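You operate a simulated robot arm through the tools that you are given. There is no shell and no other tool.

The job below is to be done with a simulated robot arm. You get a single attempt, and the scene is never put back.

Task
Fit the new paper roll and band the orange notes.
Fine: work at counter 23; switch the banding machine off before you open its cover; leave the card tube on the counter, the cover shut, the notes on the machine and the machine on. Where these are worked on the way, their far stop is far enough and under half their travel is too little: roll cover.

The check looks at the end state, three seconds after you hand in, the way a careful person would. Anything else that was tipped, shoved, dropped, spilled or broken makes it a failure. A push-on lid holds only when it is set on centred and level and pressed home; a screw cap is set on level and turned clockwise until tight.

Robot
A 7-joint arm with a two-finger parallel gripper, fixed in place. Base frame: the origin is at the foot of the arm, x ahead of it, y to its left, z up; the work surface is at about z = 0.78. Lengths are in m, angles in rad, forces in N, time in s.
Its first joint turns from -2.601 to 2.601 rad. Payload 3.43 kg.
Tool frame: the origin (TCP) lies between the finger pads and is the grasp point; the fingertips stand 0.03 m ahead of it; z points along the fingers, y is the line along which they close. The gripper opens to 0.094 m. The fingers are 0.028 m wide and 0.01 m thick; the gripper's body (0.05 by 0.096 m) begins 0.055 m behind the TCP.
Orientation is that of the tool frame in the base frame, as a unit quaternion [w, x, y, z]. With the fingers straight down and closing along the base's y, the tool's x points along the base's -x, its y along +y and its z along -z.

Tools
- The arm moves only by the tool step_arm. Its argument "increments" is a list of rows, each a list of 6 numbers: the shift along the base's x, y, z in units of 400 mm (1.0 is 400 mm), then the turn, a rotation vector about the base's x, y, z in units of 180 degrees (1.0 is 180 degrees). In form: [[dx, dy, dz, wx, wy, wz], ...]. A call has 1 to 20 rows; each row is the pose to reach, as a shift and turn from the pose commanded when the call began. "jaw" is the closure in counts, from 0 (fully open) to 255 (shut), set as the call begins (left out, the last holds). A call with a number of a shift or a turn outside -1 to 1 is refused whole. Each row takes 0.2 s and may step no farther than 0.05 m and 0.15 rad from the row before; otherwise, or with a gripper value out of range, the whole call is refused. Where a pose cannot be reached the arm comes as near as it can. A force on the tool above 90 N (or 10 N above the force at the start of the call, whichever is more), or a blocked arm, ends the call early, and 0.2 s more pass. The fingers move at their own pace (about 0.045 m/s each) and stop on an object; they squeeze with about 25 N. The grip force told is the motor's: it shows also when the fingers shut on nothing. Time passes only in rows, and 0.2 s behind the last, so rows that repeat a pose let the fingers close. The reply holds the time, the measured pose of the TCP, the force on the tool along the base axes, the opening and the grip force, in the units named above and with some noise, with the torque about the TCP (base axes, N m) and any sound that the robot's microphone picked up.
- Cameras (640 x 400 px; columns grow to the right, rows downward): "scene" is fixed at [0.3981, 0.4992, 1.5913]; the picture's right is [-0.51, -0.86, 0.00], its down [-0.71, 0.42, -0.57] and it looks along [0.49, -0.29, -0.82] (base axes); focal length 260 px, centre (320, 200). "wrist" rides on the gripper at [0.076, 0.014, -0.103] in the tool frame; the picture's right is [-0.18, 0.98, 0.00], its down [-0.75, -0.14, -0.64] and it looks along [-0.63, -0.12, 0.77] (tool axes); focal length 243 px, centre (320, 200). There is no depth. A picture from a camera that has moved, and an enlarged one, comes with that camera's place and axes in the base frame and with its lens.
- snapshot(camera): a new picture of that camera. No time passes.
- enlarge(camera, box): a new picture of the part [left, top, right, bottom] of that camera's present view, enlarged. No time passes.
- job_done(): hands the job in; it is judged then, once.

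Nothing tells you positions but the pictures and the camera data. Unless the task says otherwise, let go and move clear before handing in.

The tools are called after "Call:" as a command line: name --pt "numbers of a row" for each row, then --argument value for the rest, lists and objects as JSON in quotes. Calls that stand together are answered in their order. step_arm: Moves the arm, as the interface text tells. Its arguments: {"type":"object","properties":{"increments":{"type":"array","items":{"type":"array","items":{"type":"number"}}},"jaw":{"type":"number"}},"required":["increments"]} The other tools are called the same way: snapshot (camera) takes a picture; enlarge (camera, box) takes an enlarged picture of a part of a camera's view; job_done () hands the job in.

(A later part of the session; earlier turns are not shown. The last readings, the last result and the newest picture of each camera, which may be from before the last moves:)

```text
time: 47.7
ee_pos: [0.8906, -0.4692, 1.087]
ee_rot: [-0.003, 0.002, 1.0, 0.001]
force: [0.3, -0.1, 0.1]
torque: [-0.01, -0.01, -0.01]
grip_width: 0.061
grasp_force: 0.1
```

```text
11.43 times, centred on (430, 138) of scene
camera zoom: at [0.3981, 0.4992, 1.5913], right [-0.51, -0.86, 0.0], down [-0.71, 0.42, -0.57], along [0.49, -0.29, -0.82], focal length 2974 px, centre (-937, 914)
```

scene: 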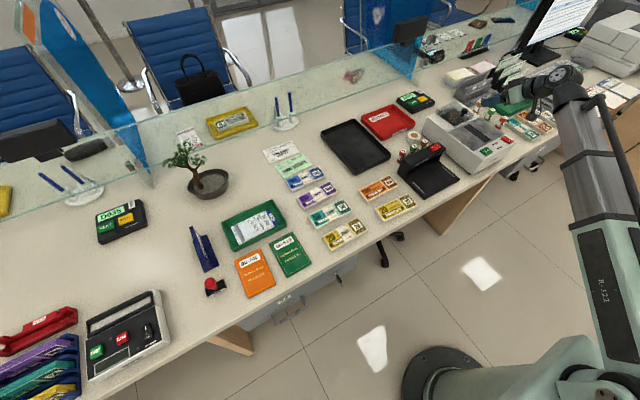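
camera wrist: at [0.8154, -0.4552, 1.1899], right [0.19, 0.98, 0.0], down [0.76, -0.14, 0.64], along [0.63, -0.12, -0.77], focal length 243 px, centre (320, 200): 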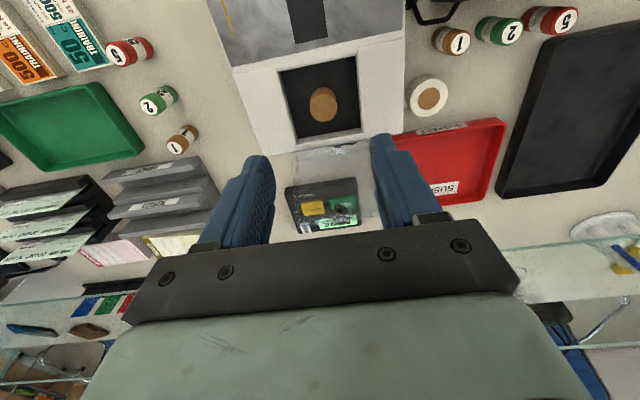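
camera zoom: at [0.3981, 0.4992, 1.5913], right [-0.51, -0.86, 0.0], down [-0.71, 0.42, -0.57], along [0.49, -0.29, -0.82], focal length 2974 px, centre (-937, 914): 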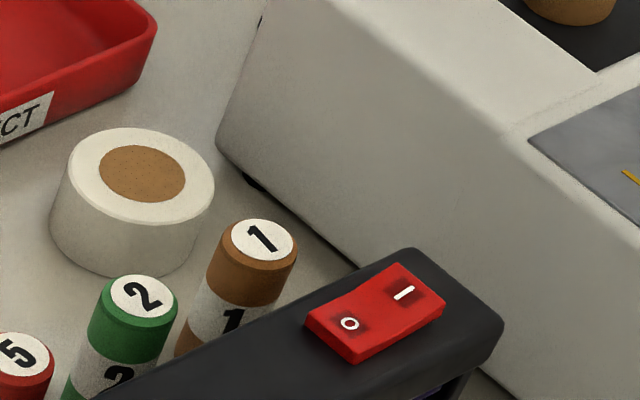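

I take the core to stand at (0.9165, −0.470), top z ≈0.886, Ø0.035, in a well about 0.09 wide with its floor near 0.858; the new roll is at (0.955, −0.3155), Ø≈0.058, top 0.8115. Now I'll go down over the core, stopping just above it to check.

Call:
step_arm --pt "0.033 -0.001 -0.06 0 -0.001 0.0006" --pt "0.065 -0.0025 -0.15 0 -0.0019 0.0013" --pt "0.065 -0.0025 -0.25 0 -0.0019 0.0013" --pt "0.065 -0.0025 -0.35 0 -0.0019 0.0013" --pt "0.065 -0.0025 -0.35 0 -0.0019 0.0013" --jaw 119

Call:
enlarge --camera "wrist" --box '[220, 60, 420, 240]'

Call:
enlarge --camera "scene" --box '[430, 75, 500, 135]'

```text
time: 48.9
ee_pos: [0.9164, -0.4695, 0.9482]
ee_rot: [0.0, 0.0, 1.0, 0.0]
force: [-0.7, -0.1, 0.5]
torque: [0.01, 0.01, 0.01]
grip_width: 0.0501
grasp_force: 0.0
```

```text
2.22 times, centred on (320, 150) of wrist
camera zoom: at [0.8407, -0.4565, 1.0497], right [0.18, 0.98, 0.0], down [0.75, -0.14, 0.64], along [0.63, -0.12, -0.77], focal length 539 px, centre (320, 311)
```

zoom: 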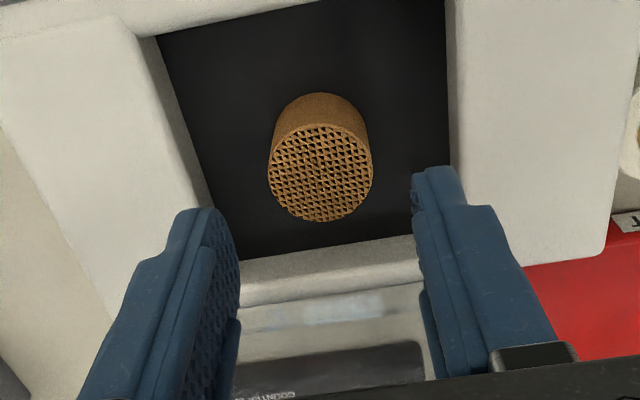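

```text
6.67 times, centred on (465, 105) of scene
camera zoom: at [0.3981, 0.4992, 1.5913], right [-0.51, -0.86, 0.0], down [-0.71, 0.42, -0.57], along [0.49, -0.29, -0.82], focal length 1735 px, centre (-647, 833)
```

zoom: 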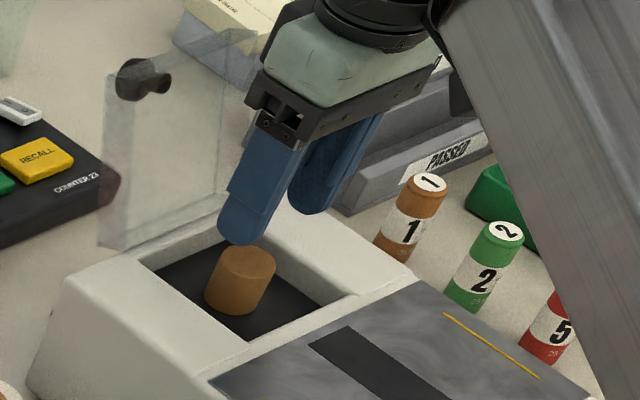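

The core is centred between the fingers. Lowering around it and gripping.

Call:
step_arm --pt "0 -0.002 -0.04 0 0 0" --pt "0 -0.002 -0.08 0 0 0" --pt "0 -0.002 -0.12 0 0 0" --pt "0 -0.002 -0.12 0 0 0"

Call:
step_arm --pt "0 0 0 0 0 0" --pt "0 0 0 0 0 0" --pt "0 0 0 0 0 0" --pt "0 0 0 0 0 0" --jaw 255

Call:
enlarge --camera "wrist" --box '[220, 60, 420, 240]'

```text
time: 49.9
ee_pos: [0.9152, -0.4715, 0.8998]
ee_rot: [0.0, 0.0, 1.0, 0.0]
force: [-0.5, 0.1, 0.9]
torque: [-0.05, -0.03, 0.02]
grip_width: 0.05
grasp_force: 0.0
```

```text
time: 50.9
ee_pos: [0.9152, -0.4714, 0.9]
ee_rot: [-0.001, 0.0, 1.0, -0.001]
force: [-0.5, 1.0, -0.4]
torque: [-0.01, -0.01, 0.0]
grip_width: 0.0285
grasp_force: 24.9
```

```text
2.22 times, centred on (320, 150) of wrist
camera zoom: at [0.8398, -0.4582, 1.002], right [0.18, 0.98, 0.0], down [0.75, -0.14, 0.64], along [0.63, -0.12, -0.77], focal length 539 px, centre (320, 311)
```

zoom: 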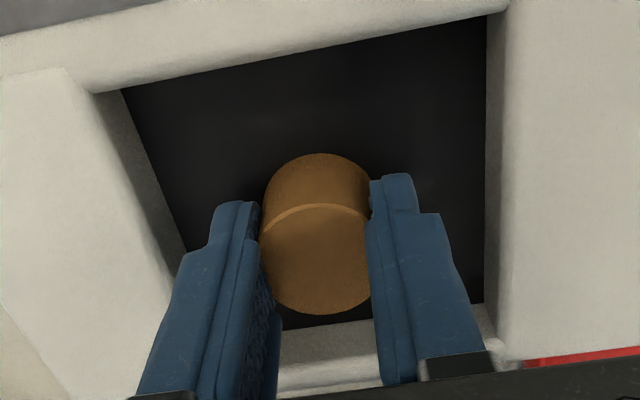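

The core is gripped (0.0285 m). Lifting it straight up.

Call:
step_arm --pt "0 0 0.03 0 0 0" --pt "0 0 0.07 0 0 0" --pt "0 0 0.13 0 0 0" --pt "0 0 0.2 0 0 0" --pt "0 0 0.27 0 0 0" --pt "0 0 0.27 0 0 0"

Call:
enlarge --camera "wrist" --box '[200, 0, 440, 240]'

Call:
enlarge --camera "scene" --box '[430, 65, 500, 135]'

```text
time: 52.3
ee_pos: [0.9151, -0.4734, 1.0058]
ee_rot: [0.0, 0.0, 1.0, 0.0]
force: [0.6, 0.8, 0.2]
torque: [0.01, -0.02, -0.01]
grip_width: 0.0284
grasp_force: 25.0
```

```text
1.67 times, centred on (320, 120) of wrist
camera zoom: at [0.8394, -0.4585, 1.1077], right [0.18, 0.98, 0.0], down [0.75, -0.14, 0.64], along [0.63, -0.12, -0.77], focal length 404 px, centre (320, 333)
```

zoom: 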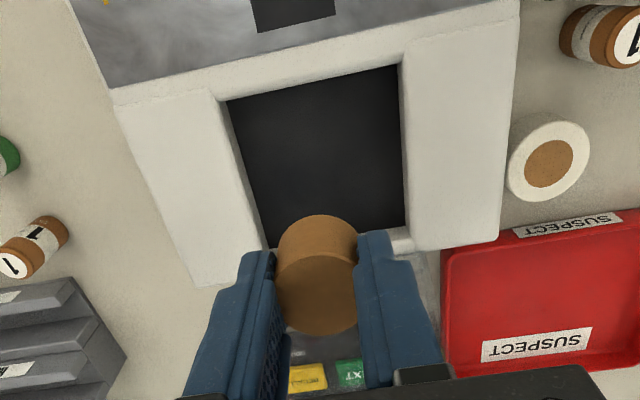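

```text
5.71 times, centred on (465, 100) of scene
camera zoom: at [0.3981, 0.4992, 1.5913], right [-0.51, -0.86, 0.0], down [-0.71, 0.42, -0.57], along [0.49, -0.29, -0.82], focal length 1487 px, centre (-509, 771)
```

zoom: 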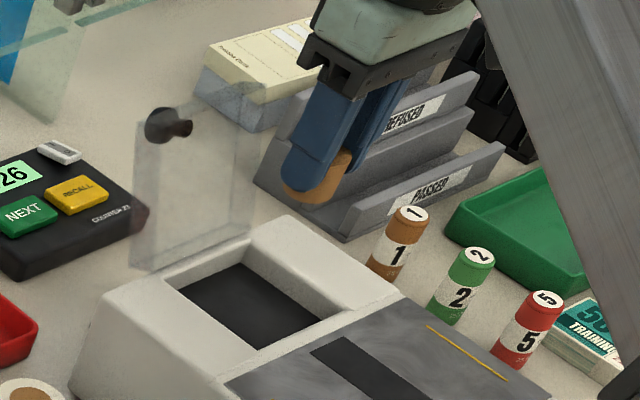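

The core is out and the well floor is flat and empty. I'll carry the core across to the free strip of counter behind the loose orange notes and look there first.

Call:
step_arm --pt "-0.01 0.08 0.05 0 0 0" --pt "-0.02 0.18 0.07 0 0 0" --pt "-0.03 0.29 0.07 0 0 0" --pt "-0.045 0.4 0.07 0 0 0" --pt "-0.06 0.51 0.07 0 0 0" --pt "-0.07 0.62 0.07 0 0 0" --pt "-0.08 0.73 0.07 0 0 0" --pt "-0.0875 0.84 0.07 0 0 0" --pt "-0.0875 0.95 0.07 0 0 0" --pt "-0.0875 0.95 0.07 0 0 0"

Call:
snapshot --camera "wrist"

Call:
snapshot --camera "scene"

```text
time: 54.5
ee_pos: [0.8784, -0.091, 1.0381]
ee_rot: [0.0, 0.0, 1.0, 0.0]
force: [0.4, -0.5, 0.7]
torque: [0.0, 0.01, 0.0]
grip_width: 0.0284
grasp_force: 24.9
```

```text
taken
camera wrist: at [0.803, -0.0788, 1.1387], right [0.18, 0.98, 0.0], down [0.75, -0.14, 0.64], along [0.63, -0.12, -0.77], focal length 243 px, centre (320, 200)
```

wrist: 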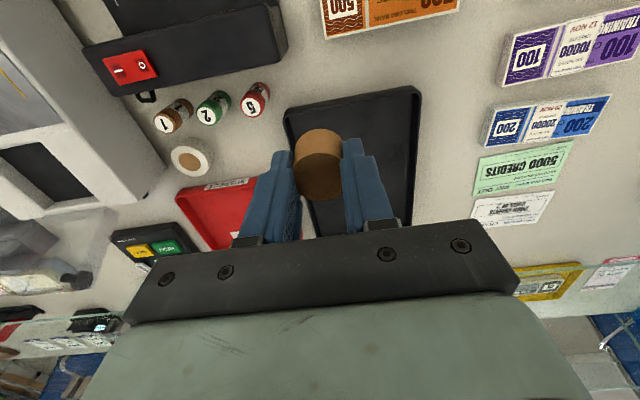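

```text
taken
```

scene: 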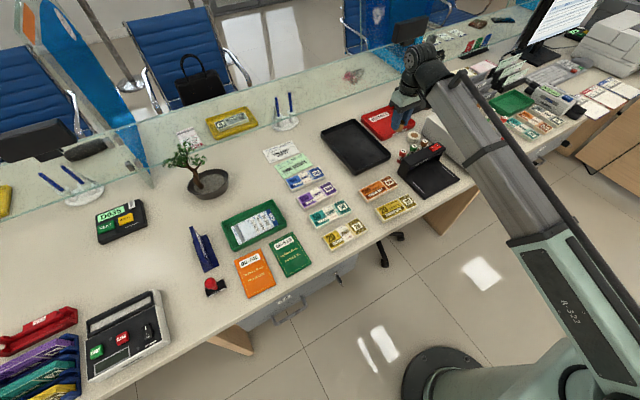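

There is a clear patch between the black tray and the 100/200 stacks, around (0.90, 0.085). I'll set the core down there.

Call:
step_arm --pt "0.01 0.1 0 0 0 0" --pt "0.02 0.2 0 0 0 0" --pt "0.035 0.3 -0.01 0 0 0" --pt "0.045 0.39 -0.06 0 0 0" --pt "0.054 0.44 -0.14 0 0 0" --pt "0.054 0.44 -0.22 0 0 0" --pt "0.054 0.44 -0.22 0 0 0"

Call:
snapshot --camera "wrist"

Call:
enlarge --camera "scene" --box '[270, 80, 430, 230]'

```text
time: 56.1
ee_pos: [0.901, 0.0839, 0.9463]
ee_rot: [-0.001, 0.0, 1.0, 0.0]
force: [0.3, 0.8, -0.1]
torque: [0.0, 0.0, 0.01]
grip_width: 0.0284
grasp_force: 24.8
```

```text
taken
camera wrist: at [0.8252, 0.098, 1.0485], right [0.18, 0.98, 0.0], down [0.75, -0.14, 0.64], along [0.63, -0.12, -0.77], focal length 243 px, centre (320, 200)
```

wrist: 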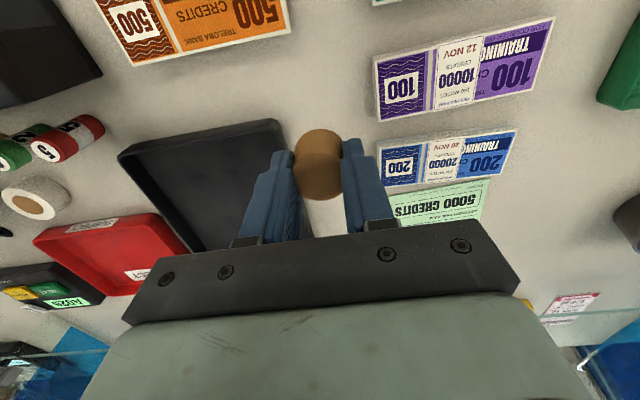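

```text
2.67 times, centred on (350, 155) of scene
camera zoom: at [0.3981, 0.4992, 1.5913], right [-0.51, -0.86, 0.0], down [-0.71, 0.42, -0.57], along [0.49, -0.29, -0.82], focal length 694 px, centre (240, 320)
```

zoom: 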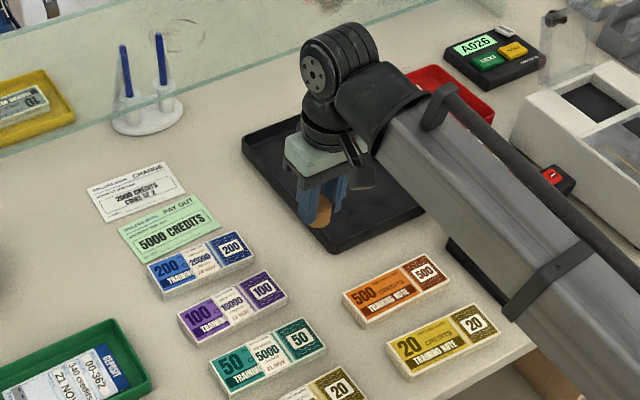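

The spot below is clear. Lowering the core to the counter.

Call:
step_arm --pt "0 0 -0.08 0 0 0" --pt "0 0 -0.16 0 0 0" --pt "0 0 -0.24 0 0 0" --pt "0 0 -0.285 0 0 0" --pt "0 0 -0.295 0 0 0" --pt "0 0 -0.295 0 0 0"

Call:
enlarge --camera "scene" --box '[320, 110, 400, 180]'

```text
time: 57.5
ee_pos: [0.9, 0.0832, 0.8291]
ee_rot: [0.0, 0.0, 1.0, 0.0]
force: [-0.1, -0.2, 0.6]
torque: [0.03, 0.0, 0.0]
grip_width: 0.0285
grasp_force: 24.6
```

```text
5.71 times, centred on (360, 145) of scene
camera zoom: at [0.3981, 0.4992, 1.5913], right [-0.51, -0.86, 0.0], down [-0.71, 0.42, -0.57], along [0.49, -0.29, -0.82], focal length 1487 px, centre (91, 514)
```

zoom: 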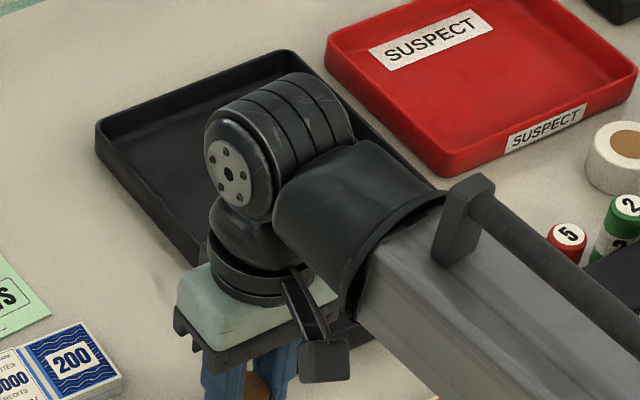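

Nearly down. Small steps until contact.

Call:
step_arm --pt "0 0 -0.005 0 0 0" --pt "0 0 -0.01 0 0 0" --pt "0 0 -0.01 0 0 0"

Call:
enlarge --camera "scene" --box '[330, 150, 390, 200]'

```text
time: 58.3
ee_pos: [0.9012, 0.0842, 0.8251]
ee_rot: [0.0, 0.0, 1.0, 0.0]
force: [-0.5, -0.1, 0.1]
torque: [-0.01, 0.02, 0.02]
grip_width: 0.0282
grasp_force: 24.7
```

```text
8.00 times, centred on (360, 175) of scene
camera zoom: at [0.3981, 0.4992, 1.5913], right [-0.51, -0.86, 0.0], down [-0.71, 0.42, -0.57], along [0.49, -0.29, -0.82], focal length 2082 px, centre (0, 400)
```

zoom: 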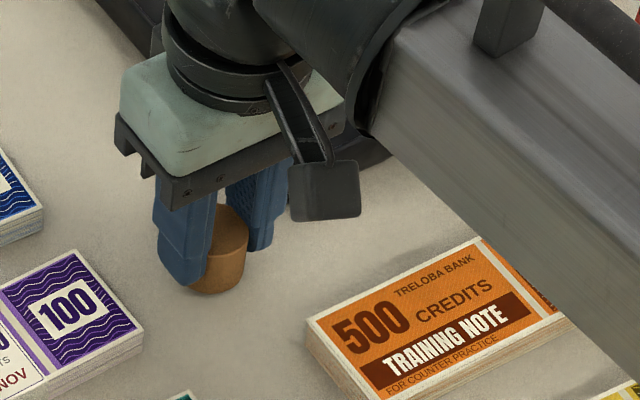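

Call:
step_arm --pt "0 0 -0.004 0 0 0" --pt "0 0 -0.008 0 0 0" --pt "0 0 -0.008 0 0 0"

Call:
enlarge --camera "scene" --box '[330, 150, 390, 200]'

```text
time: 59.1
ee_pos: [0.9011, 0.0841, 0.8223]
ee_rot: [0.001, 0.0, 1.0, 0.0]
force: [0.2, -0.5, -0.1]
torque: [0.03, -0.01, -0.01]
grip_width: 0.0281
grasp_force: 25.3
```

```text
8.00 times, centred on (360, 175) of scene
camera zoom: at [0.3981, 0.4992, 1.5913], right [-0.51, -0.86, 0.0], down [-0.71, 0.42, -0.57], along [0.49, -0.29, -0.82], focal length 2082 px, centre (0, 400)
```

zoom: 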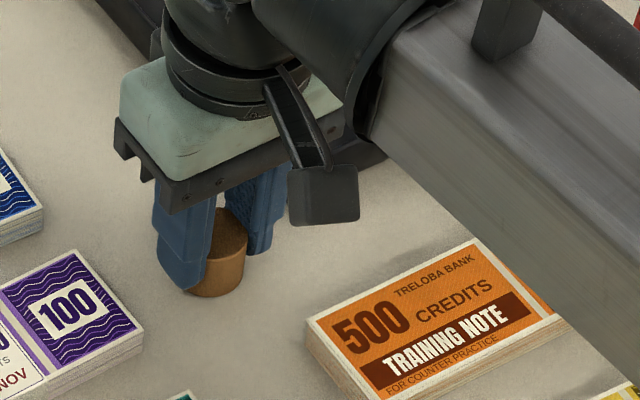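

Still no contact; continuing in millimetre steps.

Call:
step_arm --pt "0 0 -0.004 0 0 0" --pt "0 0 -0.008 0 0 0" --pt "0 0 -0.008 0 0 0"

Call:
step_arm --pt "0 0 -0.003 0 0 0" --pt "0 0 -0.005 0 0 0" --pt "0 0 -0.005 0 0 0"

Call:
enlarge --camera "scene" --box '[330, 150, 390, 200]'

```text
time: 59.9
ee_pos: [0.9011, 0.085, 0.82]
ee_rot: [0.0, 0.0, 1.0, 0.0]
force: [0.6, 1.4, 8.7]
torque: [0.14, 0.02, 0.03]
grip_width: 0.0286
grasp_force: 24.5
```

```text
time: 60.7
ee_pos: [0.9018, 0.0833, 0.8174]
ee_rot: [0.0, 0.0, 1.0, 0.0]
force: [1.9, 1.5, 7.4]
torque: [0.15, -0.09, 0.0]
grip_width: 0.0281
grasp_force: 24.9
```

```text
8.00 times, centred on (360, 175) of scene
camera zoom: at [0.3981, 0.4992, 1.5913], right [-0.51, -0.86, 0.0], down [-0.71, 0.42, -0.57], along [0.49, -0.29, -0.82], focal length 2082 px, centre (0, 400)
```

zoom: 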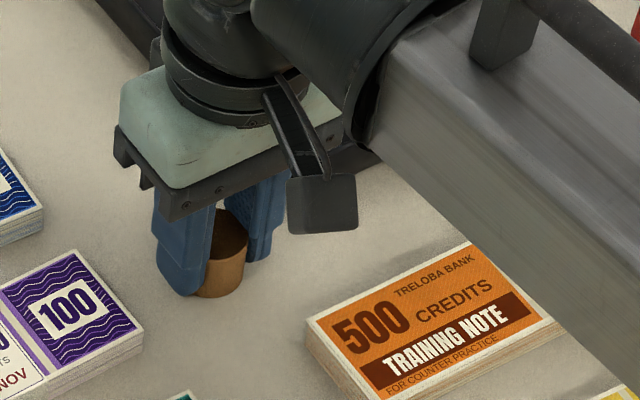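

The core stands on the counter. Opening the jaw and rising.

Call:
step_arm --pt "0 0 0.004 0 0 0" --pt "0 0 0.004 0 0 0" --pt "0 0 0.004 0 0 0" --jaw 105

Call:
step_arm --pt "0 0 0.06 0 0 0" --pt "0 0 0.14 0 0 0" --pt "0 0 0.24 0 0 0" --pt "0 0 0.34 0 0 0" --pt "0 0 0.44 0 0 0"

Call:
snapshot --camera "wrist"

Call:
enlarge --camera "scene" --box '[300, 120, 420, 220]'

```text
time: 61.5
ee_pos: [0.9006, 0.0828, 0.8181]
ee_rot: [0.0, 0.0, 1.0, -0.001]
force: [-0.1, 0.4, 0.2]
torque: [0.01, -0.01, 0.02]
grip_width: 0.0553
grasp_force: 0.0
```

```text
time: 62.7
ee_pos: [0.9023, 0.0836, 0.9969]
ee_rot: [0.0, 0.001, 1.0, 0.001]
force: [0.1, -0.8, -0.1]
torque: [0.02, -0.01, -0.03]
grip_width: 0.0555
grasp_force: 0.0
```

```text
taken
camera wrist: at [0.8265, 0.0967, 1.099], right [0.18, 0.98, 0.0], down [0.75, -0.14, 0.64], along [0.63, -0.12, -0.77], focal length 243 px, centre (320, 200)
```

wrist: 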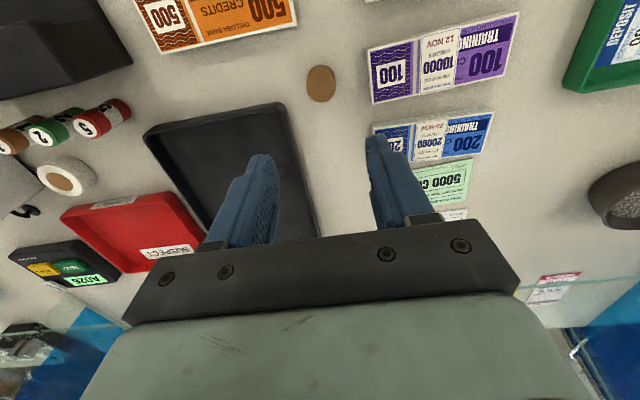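

```text
4.00 times, centred on (360, 170) of scene
camera zoom: at [0.3981, 0.4992, 1.5913], right [-0.51, -0.86, 0.0], down [-0.71, 0.42, -0.57], along [0.49, -0.29, -0.82], focal length 1041 px, centre (160, 320)
```

zoom: 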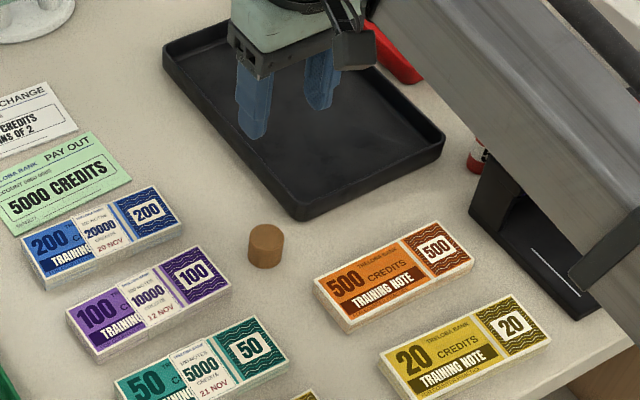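

The card core stands safely on the counter. Next the new roll: I'll move above (0.955, −0.3155) with the jaw opened to 0.068 and look.

Call:
step_arm --pt "0.013 -0.1 0.02 0 0 0" --pt "0.026 -0.2 0.02 0 0 0" --pt "0.04 -0.3 0.02 0 0 0" --pt "0.053 -0.4 0.02 0 0 0" --pt "0.066 -0.5 0.02 0 0 0" --pt "0.08 -0.6 0.02 0 0 0" --pt "0.093 -0.7 0.02 0 0 0" --pt "0.106 -0.8 0.02 0 0 0" --pt "0.12 -0.9 0 0 0 0" --pt "0.132 -0.9977 -0.05 0 0 0" --pt "0.132 -0.9977 -0.13 0 0 0" --pt "0.132 -0.9977 -0.13 0 0 0" --jaw 70

Call:
snapshot --camera "wrist"

Call:
enlarge --camera "wrist" --box '[220, 20, 420, 220]'

Call:
enlarge --camera "scene" --box '[380, 70, 500, 170]'

```text
time: 65.3
ee_pos: [0.9539, -0.3137, 0.9411]
ee_rot: [0.0, 0.0, 1.0, 0.0]
force: [-0.3, -0.5, -0.1]
torque: [-0.01, 0.02, -0.04]
grip_width: 0.068
grasp_force: 0.1
```

```text
taken
camera wrist: at [0.8781, -0.3003, 1.0433], right [0.18, 0.98, 0.0], down [0.75, -0.14, 0.64], along [0.63, -0.12, -0.77], focal length 243 px, centre (320, 200)
```

wrist: 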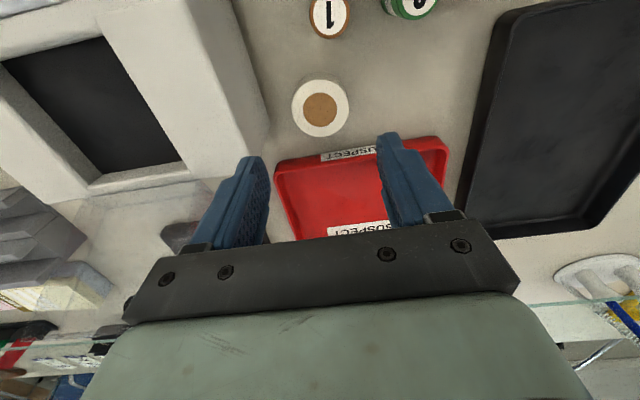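

```text
2.00 times, centred on (320, 120) of wrist
camera zoom: at [0.8781, -0.3003, 1.0433], right [0.18, 0.98, 0.0], down [0.75, -0.14, 0.64], along [0.63, -0.12, -0.77], focal length 485 px, centre (320, 360)
```

zoom: 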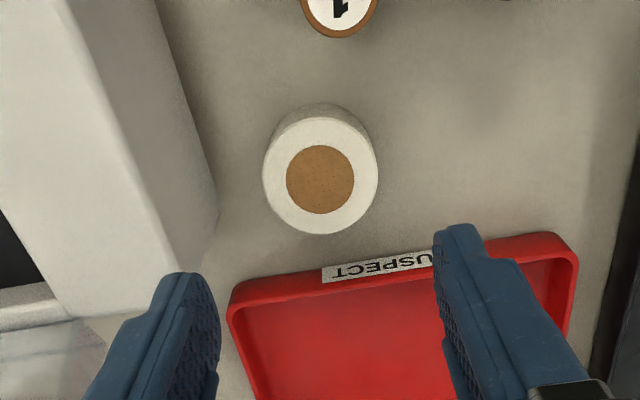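

```text
4.00 times, centred on (440, 120) of scene
camera zoom: at [0.3981, 0.4992, 1.5913], right [-0.51, -0.86, 0.0], down [-0.71, 0.42, -0.57], along [0.49, -0.29, -0.82], focal length 1041 px, centre (-160, 520)
```

zoom: 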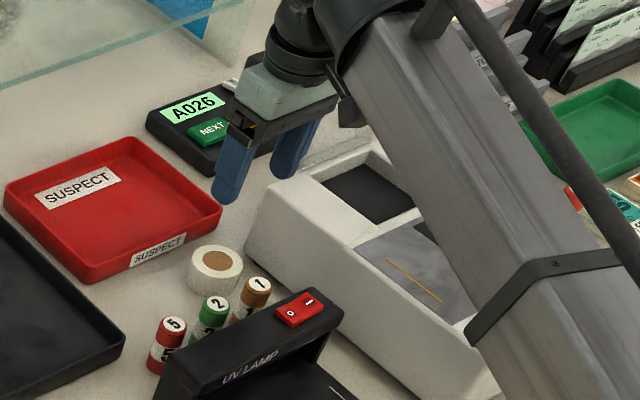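

The roll is right below at (0.956, −0.315). Lowering partway to check reach and clearance to the machine's side.

Call:
step_arm --pt "0.005 -0.0025 -0.06 0 0 0" --pt "0.005 -0.0025 -0.12 0 0 0" --pt "0.005 -0.0025 -0.18 0 0 0" --pt "0.005 -0.0025 -0.18 0 0 0"

Call:
enlarge --camera "wrist" --box '[200, 20, 440, 240]'

Call:
enlarge --camera "scene" --box '[390, 80, 480, 160]'

```text
time: 66.3
ee_pos: [0.9554, -0.3165, 0.8709]
ee_rot: [0.0, -0.001, 1.0, 0.0]
force: [-0.1, -0.4, -0.2]
torque: [0.01, -0.02, -0.01]
grip_width: 0.068
grasp_force: 0.1
```

```text
1.82 times, centred on (320, 130) of wrist
camera zoom: at [0.8794, -0.3024, 0.9724], right [0.18, 0.98, 0.0], down [0.75, -0.14, 0.64], along [0.63, -0.12, -0.77], focal length 441 px, centre (320, 327)
```

zoom: 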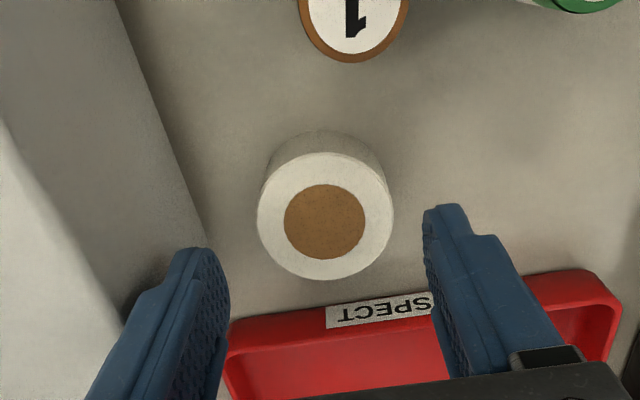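

```text
5.00 times, centred on (435, 120) of scene
camera zoom: at [0.3981, 0.4992, 1.5913], right [-0.51, -0.86, 0.0], down [-0.71, 0.42, -0.57], along [0.49, -0.29, -0.82], focal length 1301 px, centre (-255, 600)
```

zoom: 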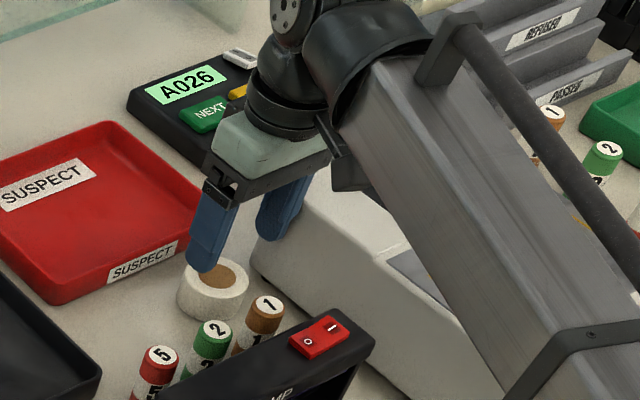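

Reach is fine and there is clearance on both sides. Lowering around the roll and gripping it.

Call:
step_arm --pt "0 0.004 -0.04 0 0 0" --pt "0 0.004 -0.08 0 0 0" --pt "0 0.004 -0.12 0 0 0" --pt "0 0.004 -0.12 0 0 0"

Call:
enlarge --camera "wrist" --box '[200, 20, 440, 240]'

```text
time: 67.3
ee_pos: [0.955, -0.3135, 0.8229]
ee_rot: [0.0, 0.0, 1.0, 0.0]
force: [0.3, -0.1, -0.3]
torque: [0.01, 0.01, 0.01]
grip_width: 0.0679
grasp_force: 0.0
```

```text
1.82 times, centred on (320, 130) of wrist
camera zoom: at [0.8795, -0.3003, 0.9248], right [0.18, 0.98, 0.0], down [0.75, -0.14, 0.64], along [0.63, -0.12, -0.77], focal length 441 px, centre (320, 327)
```

zoom: 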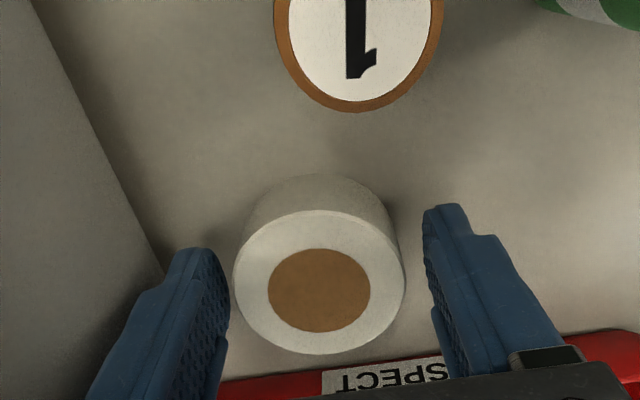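

The roll sits between the pads. Closing.

Call:
step_arm --pt "0 0 0 0 0 0" --pt "0 0 0 0 0 0" --pt "0 0 0 0 0 0" --pt "0 0 0 0 0 0" --jaw 255

Call:
enlarge --camera "wrist" --box '[200, 20, 440, 240]'

```text
time: 68.3
ee_pos: [0.956, -0.3135, 0.8239]
ee_rot: [0.001, 0.0, 1.0, 0.0]
force: [0.0, 0.1, -0.7]
torque: [0.02, -0.02, -0.02]
grip_width: 0.0545
grasp_force: 24.8
```

```text
1.82 times, centred on (320, 130) of wrist
camera zoom: at [0.8795, -0.3003, 0.9249], right [0.18, 0.98, 0.0], down [0.75, -0.14, 0.64], along [0.63, -0.12, -0.77], focal length 441 px, centre (320, 327)
```

zoom: 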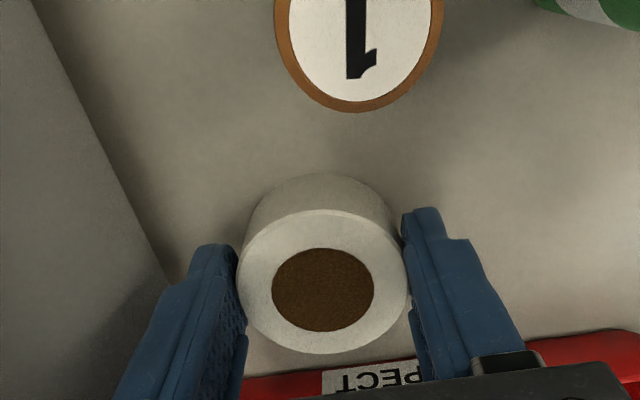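

The roll is held (0.0545 m). Lifting it and carrying it over above the well.

Call:
step_arm --pt "0 0 0.04 0 0 0" --pt "0 0 0.12 0 0 0" --pt "0 0 0.22 0 0 0" --pt "0 0 0.32 0 0 0" --pt "0 0 0.42 0 0 0" --pt "0 0 0.47 0 0 0" --pt "-0.03 -0.1 0.47 0 0 0" --pt "-0.06 -0.2 0.47 0 0 0" --pt "-0.085 -0.3 0.47 0 0 0" --pt "-0.097 -0.391 0.47 0 0 0" --pt "-0.097 -0.391 0.47 0 0 0"

Call:
enlarge --camera "wrist" --box '[200, 0, 440, 240]'

Call:
enlarge --camera "scene" --box '[410, 60, 510, 150]'

```text
time: 70.7
ee_pos: [0.9166, -0.47, 1.0116]
ee_rot: [0.0, 0.0, 1.0, 0.0]
force: [-0.2, 0.0, -0.8]
torque: [0.0, 0.0, 0.03]
grip_width: 0.0544
grasp_force: 25.0
```

```text
1.67 times, centred on (320, 120) of wrist
camera zoom: at [0.8406, -0.4569, 1.1141], right [0.18, 0.98, 0.0], down [0.75, -0.14, 0.64], along [0.63, -0.12, -0.77], focal length 404 px, centre (320, 333)
```

zoom: 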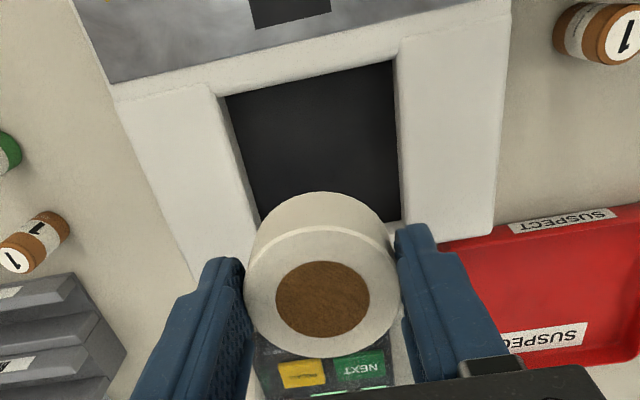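

```text
4.44 times, centred on (460, 105) of scene
camera zoom: at [0.3981, 0.4992, 1.5913], right [-0.51, -0.86, 0.0], down [-0.71, 0.42, -0.57], along [0.49, -0.29, -0.82], focal length 1156 px, centre (-302, 622)
```

zoom: 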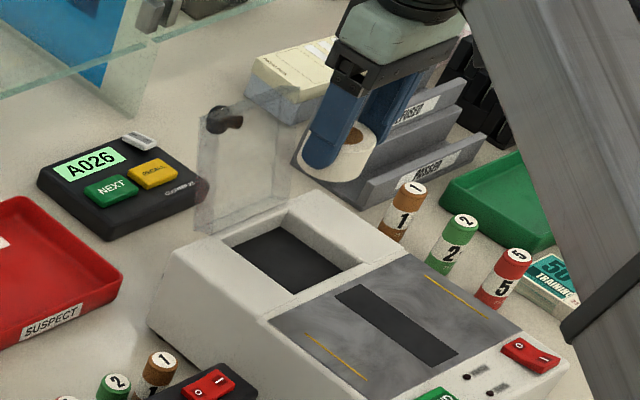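

The roll hangs centred over the well (floor centre ≈(0.917, −0.470)). Lowering to just above the rim first.

Call:
step_arm --pt "0 0 -0.07 0 0 0" --pt "0 0 -0.14 0 0 0" --pt "0 0 -0.2 0 0 0" --pt "0 0 -0.2 0 0 0"

Call:
enlarge --camera "wrist" --box '[200, 20, 440, 240]'

Call:
enlarge --camera "scene" --box '[430, 75, 500, 135]'

```text
time: 71.7
ee_pos: [0.9168, -0.4693, 0.9318]
ee_rot: [0.0, 0.0, 1.0, 0.0]
force: [0.2, -0.1, 0.0]
torque: [0.01, 0.01, -0.03]
grip_width: 0.0544
grasp_force: 25.2
```

```text
1.82 times, centred on (320, 130) of wrist
camera zoom: at [0.8408, -0.4551, 1.0331], right [0.18, 0.98, 0.0], down [0.75, -0.14, 0.64], along [0.63, -0.12, -0.77], focal length 441 px, centre (320, 327)
```

zoom: 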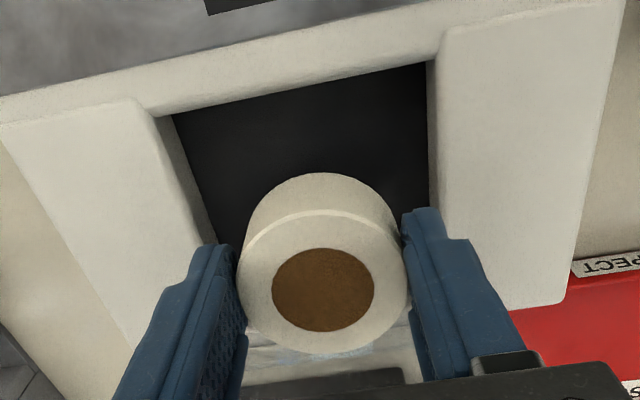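

```text
6.67 times, centred on (465, 105) of scene
camera zoom: at [0.3981, 0.4992, 1.5913], right [-0.51, -0.86, 0.0], down [-0.71, 0.42, -0.57], along [0.49, -0.29, -0.82], focal length 1735 px, centre (-647, 833)
```

zoom: 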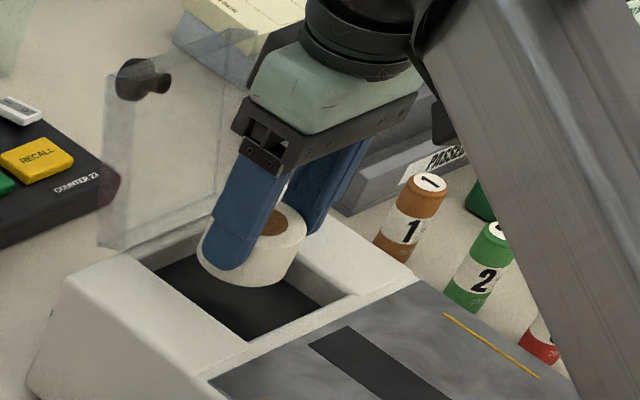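

Clear of the walls on both sides. Lowering to the floor in small final steps.

Call:
step_arm --pt "0 -0.002 -0.03 0 0 0" --pt "0 -0.002 -0.055 0 0 0" --pt "0 -0.002 -0.062 0 0 0" --pt "0 -0.002 -0.062 0 0 0"

Call:
step_arm --pt "0 0 -0.004 0 0 0" --pt "0 0 -0.008 0 0 0" --pt "0 0 -0.008 0 0 0"

Call:
enlarge --camera "scene" --box '[430, 75, 500, 135]'

```text
time: 72.7
ee_pos: [0.9157, -0.4699, 0.9054]
ee_rot: [0.0, 0.0, 1.0, 0.0]
force: [0.5, -1.3, -0.2]
torque: [0.0, -0.02, 0.02]
grip_width: 0.0545
grasp_force: 25.3
```

```text
time: 73.5
ee_pos: [0.916, -0.4707, 0.9032]
ee_rot: [0.0, 0.0, 1.0, 0.0]
force: [0.3, 0.3, -0.8]
torque: [0.02, 0.03, 0.01]
grip_width: 0.0546
grasp_force: 24.9
```

```text
6.67 times, centred on (465, 105) of scene
camera zoom: at [0.3981, 0.4992, 1.5913], right [-0.51, -0.86, 0.0], down [-0.71, 0.42, -0.57], along [0.49, -0.29, -0.82], focal length 1735 px, centre (-647, 833)
```

zoom: 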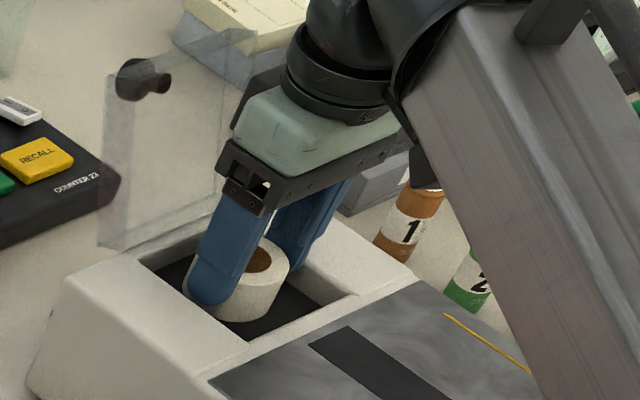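

Call:
step_arm --pt "0 0 -0.003 0 0 0" --pt "0 0 -0.006 0 0 0" --pt "0 0 -0.006 0 0 0"

Call:
step_arm --pt "0 0 -0.003 0 0 0" --pt "0 0 -0.005 0 0 0" --pt "0 0 -0.005 0 0 0"

```text
time: 74.3
ee_pos: [0.9167, -0.4704, 0.9023]
ee_rot: [0.001, 0.0, 1.0, 0.0]
force: [0.0, -0.3, 19.6]
torque: [0.0, -0.1, -0.03]
grip_width: 0.0549
grasp_force: 25.1
```

```text
time: 75.1
ee_pos: [0.9161, -0.4703, 0.8995]
ee_rot: [0.0, 0.0, 1.0, 0.0]
force: [0.2, 0.1, 17.0]
torque: [-0.08, -0.14, 0.01]
grip_width: 0.0548
grasp_force: 25.1
```

The roll rests on the well floor. Easing off and opening the jaw just enough to clear the roll within the well walls.

Call:
step_arm --pt "0 0 0.004 0 0 0" --pt "0 0 0.004 0 0 0" --pt "0 0 0.004 0 0 0" --jaw 87

Call:
step_arm --pt "0 0 0.03 0 0 0" --pt "0 0 0.08 0 0 0" --pt "0 0 0.16 0 0 0" --pt "0 0 0.26 0 0 0" --pt "0 0 0.36 0 0 0" --pt "-0.08 0 0.42 0 0 0" --pt "-0.08 0 0.42 0 0 0"

Call:
enlarge --camera "wrist" --box '[200, 0, 440, 240]'

Call:
enlarge --camera "scene" --box '[410, 65, 510, 150]'

```text
time: 75.9
ee_pos: [0.9171, -0.4713, 0.8991]
ee_rot: [-0.001, 0.0, 1.0, -0.001]
force: [-0.1, -0.2, 0.5]
torque: [0.02, -0.01, -0.02]
grip_width: 0.0619
grasp_force: 0.1
```

```text
time: 77.5
ee_pos: [0.8853, -0.471, 1.0669]
ee_rot: [0.0, 0.0, 1.0, -0.001]
force: [0.3, 0.1, -0.6]
torque: [-0.01, 0.0, -0.01]
grip_width: 0.0617
grasp_force: 0.1
```

```text
1.67 times, centred on (320, 120) of wrist
camera zoom: at [0.809, -0.4577, 1.1693], right [0.18, 0.98, 0.0], down [0.75, -0.14, 0.64], along [0.63, -0.12, -0.77], focal length 404 px, centre (320, 333)
```

zoom: 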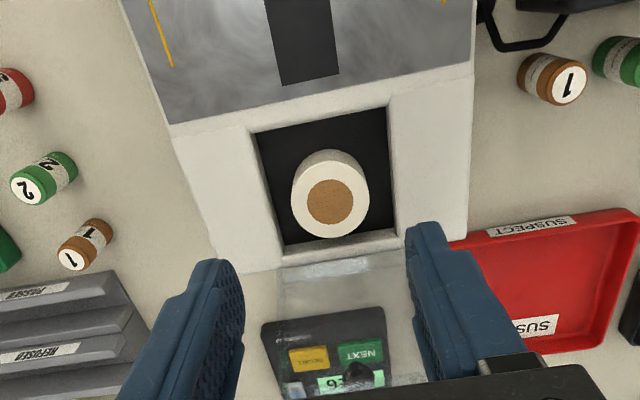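

```text
4.71 times, centred on (460, 108) of scene
camera zoom: at [0.3981, 0.4992, 1.5913], right [-0.51, -0.86, 0.0], down [-0.71, 0.42, -0.57], along [0.49, -0.29, -0.82], focal length 1224 px, centre (-339, 635)
```

zoom: 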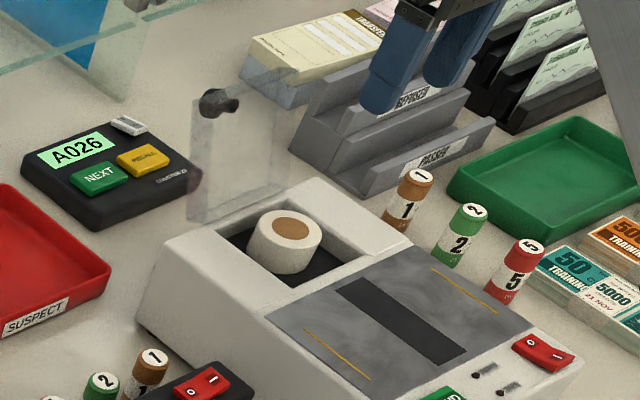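

The new roll sits flat and centred in the well. Now to shut the cover: I'll move above the knob, which I take to be near (1.044, −0.47, 0.947), and look.

Call:
step_arm --pt "0.1 0 0 0 0 0" --pt "0.2 0 0 0 0 0" --pt "0.3 0 -0.02 0 0 0" --pt "0.385 0.002 -0.04 0 0 0" --pt "0.385 0.002 -0.04 0 0 0" --jaw 105

Call:
enlarge --camera "wrist" --box '[200, 0, 440, 240]'

Call:
enlarge --camera "scene" --box '[420, 60, 490, 120]'

```text
time: 78.7
ee_pos: [1.0403, -0.4703, 1.0519]
ee_rot: [0.0, 0.001, 1.0, -0.001]
force: [0.1, 0.8, 0.4]
torque: [0.03, -0.01, 0.02]
grip_width: 0.0552
grasp_force: 0.0
```

```text
1.67 times, centred on (320, 120) of wrist
camera zoom: at [0.9637, -0.4569, 1.1532], right [0.18, 0.98, 0.0], down [0.75, -0.14, 0.64], along [0.63, -0.12, -0.77], focal length 404 px, centre (320, 333)
```

zoom: 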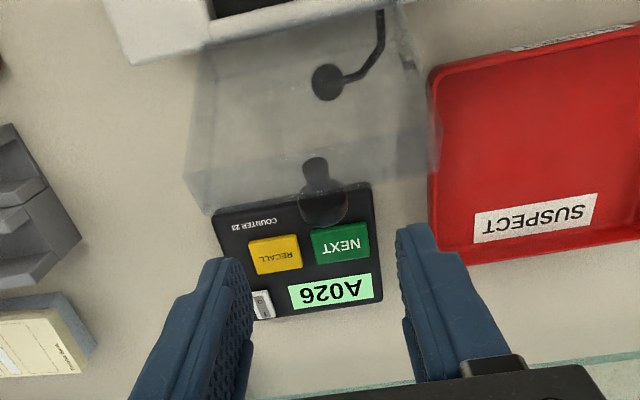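

```text
6.67 times, centred on (455, 90) of scene
camera zoom: at [0.3981, 0.4992, 1.5913], right [-0.51, -0.86, 0.0], down [-0.71, 0.42, -0.57], along [0.49, -0.29, -0.82], focal length 1735 px, centre (-580, 933)
```

zoom: 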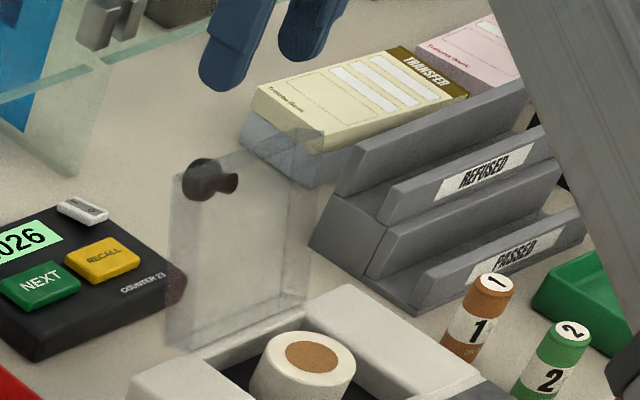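

The knob head looks to be near (1.050, −0.470, 0.941). I'll come down partway behind the cover's free edge and check again.

Call:
step_arm --pt "0.02 0 -0.03 0 0 0" --pt "0.037 0 -0.09 0 0 0" --pt "0.037 0 -0.13 0 0 0" --pt "0.037 0 -0.13 0 0 0"

Call:
enlarge --camera "wrist" --box '[220, 20, 420, 240]'

Call:
enlarge --camera "scene" --box '[420, 60, 490, 120]'

```text
time: 79.7
ee_pos: [1.0548, -0.4717, 1.0002]
ee_rot: [0.0, 0.0, 1.0, 0.0]
force: [0.6, 0.5, -0.5]
torque: [-0.04, 0.01, 0.0]
grip_width: 0.0552
grasp_force: 0.0
```

```text
1.82 times, centred on (320, 130) of wrist
camera zoom: at [0.9791, -0.4576, 1.1022], right [0.18, 0.98, 0.0], down [0.75, -0.14, 0.64], along [0.63, -0.12, -0.77], focal length 441 px, centre (320, 327)
```

zoom: 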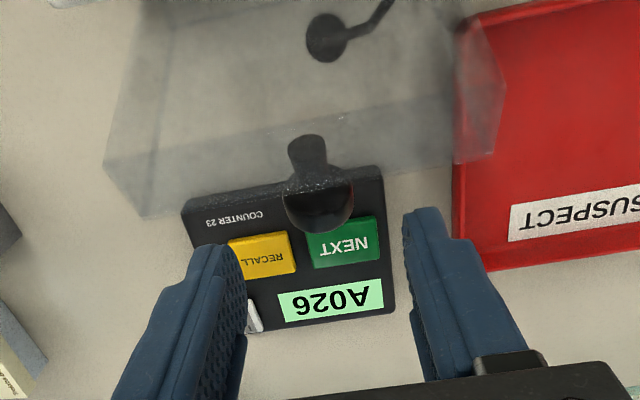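

```text
6.67 times, centred on (455, 90) of scene
camera zoom: at [0.3981, 0.4992, 1.5913], right [-0.51, -0.86, 0.0], down [-0.71, 0.42, -0.57], along [0.49, -0.29, -0.82], focal length 1735 px, centre (-580, 933)
```

zoom: 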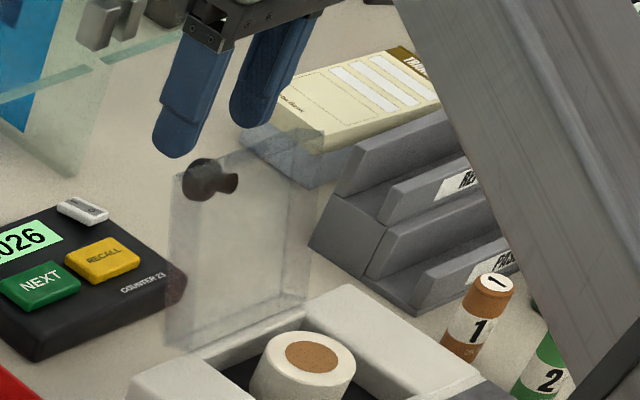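

Refined: knob head at about (1.047, −0.470, 0.948), cover edge at x ≈1.032. Lowering around the knob and gripping it.

Call:
step_arm --pt "-0.005 0.003 -0.03 0 0 0" --pt "-0.005 0.003 -0.065 0 0 0" --pt "-0.005 0.003 -0.0955 0 0 0" --pt "-0.005 0.003 -0.0955 0 0 0"

Call:
enlarge --camera "wrist" --box '[220, 20, 420, 240]'

Call:
enlarge --camera "scene" --box '[420, 60, 490, 120]'

```text
time: 80.7
ee_pos: [1.0521, -0.4688, 0.962]
ee_rot: [-0.001, 0.0, 1.0, 0.0]
force: [0.4, 0.5, -1.0]
torque: [-0.03, -0.01, 0.0]
grip_width: 0.0554
grasp_force: 0.0
```

```text
1.82 times, centred on (320, 130) of wrist
camera zoom: at [0.9763, -0.4556, 1.0639], right [0.18, 0.98, 0.0], down [0.75, -0.14, 0.64], along [0.63, -0.12, -0.77], focal length 441 px, centre (320, 327)
```

zoom: 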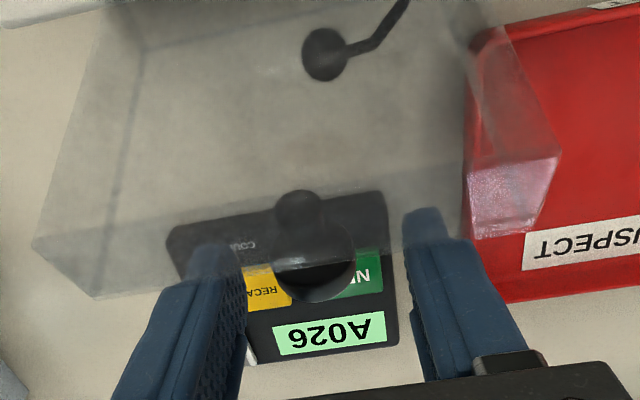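

```text
6.67 times, centred on (455, 90) of scene
camera zoom: at [0.3981, 0.4992, 1.5913], right [-0.51, -0.86, 0.0], down [-0.71, 0.42, -0.57], along [0.49, -0.29, -0.82], focal length 1735 px, centre (-580, 933)
```

zoom: 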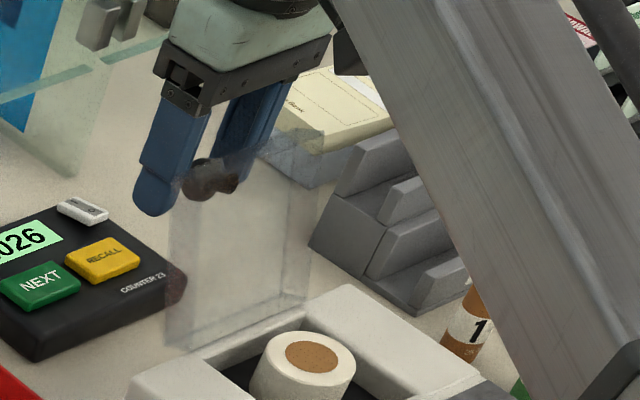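

The knob head lies between the fingers. A touch lower, then close the jaw.

Call:
step_arm --pt "0 0 -0.008 0 0 0" --pt "0 0 -0.008 0 0 0"

Call:
step_arm --pt "0 0 0 0 0 0" --pt "0 0 0 0 0 0" --pt "0 0 0 0 0 0" --pt "0 0 0 0 0 0" --pt "0 0 0 0 0 0" --jaw 255

Call:
enlarge --camera "wrist" --box '[220, 20, 420, 240]'

```text
time: 81.3
ee_pos: [1.0516, -0.469, 0.958]
ee_rot: [0.0, 0.0, 1.0, 0.001]
force: [0.2, -0.1, -0.6]
torque: [0.0, 0.03, 0.04]
grip_width: 0.0553
grasp_force: 0.0
```

```text
time: 82.5
ee_pos: [1.052, -0.4704, 0.9588]
ee_rot: [0.0, 0.0, 1.0, 0.0]
force: [1.0, -11.1, 1.2]
torque: [-0.15, -0.05, 0.09]
grip_width: 0.0247
grasp_force: 45.2
```

```text
1.82 times, centred on (320, 130) of wrist
camera zoom: at [0.976, -0.4563, 1.0612], right [0.18, 0.98, 0.0], down [0.75, -0.14, 0.64], along [0.63, -0.12, -0.77], focal length 441 px, centre (320, 327)
```

zoom: 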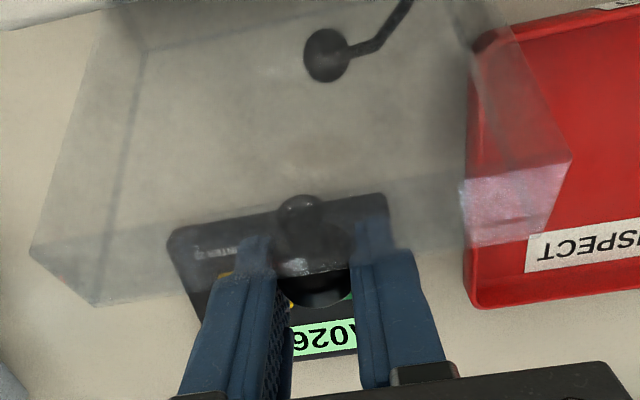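

The knob is held. I'll bring the cover back along the reverse arc, first to upright.

Call:
step_arm --pt "-0.0235 -0.003 0.0235 0 0 0" --pt "-0.0408 -0.003 0.0375 0 0 0" --pt "-0.0593 -0.003 0.0498 0 0 0" --pt "-0.0785 -0.003 0.0608 0 0 0" --pt "-0.0988 -0.003 0.0698 0 0 0" --pt "-0.0988 -0.003 0.0698 0 0 0"

Call:
enlarge --camera "wrist" --box '[220, 0, 420, 240]'

Call:
enlarge --camera "scene" --box '[420, 60, 490, 120]'

```text
time: 83.9
ee_pos: [1.0135, -0.4692, 0.9851]
ee_rot: [0.0, -0.001, 1.0, 0.0]
force: [10.8, 1.2, -5.3]
torque: [0.0, -1.39, 0.03]
grip_width: 0.0248
grasp_force: 45.4
```

```text
1.67 times, centred on (320, 120) of wrist
camera zoom: at [0.937, -0.4566, 1.0878], right [0.18, 0.98, 0.0], down [0.75, -0.14, 0.64], along [0.63, -0.12, -0.77], focal length 404 px, centre (320, 333)
```

zoom: 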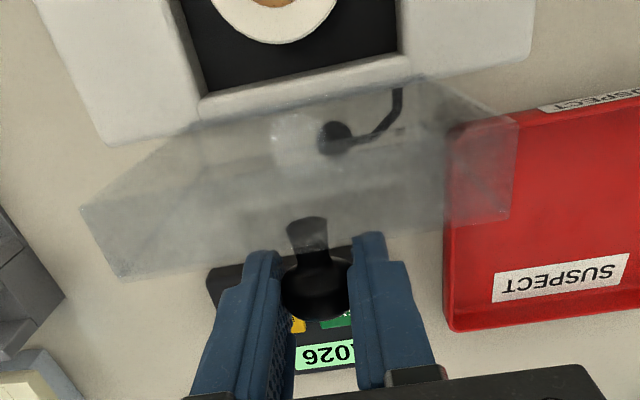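

```text
6.67 times, centred on (455, 90) of scene
camera zoom: at [0.3981, 0.4992, 1.5913], right [-0.51, -0.86, 0.0], down [-0.71, 0.42, -0.57], along [0.49, -0.29, -0.82], focal length 1735 px, centre (-580, 933)
```

zoom: 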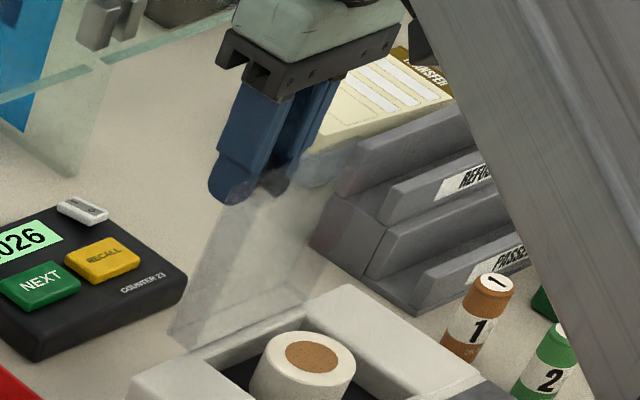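

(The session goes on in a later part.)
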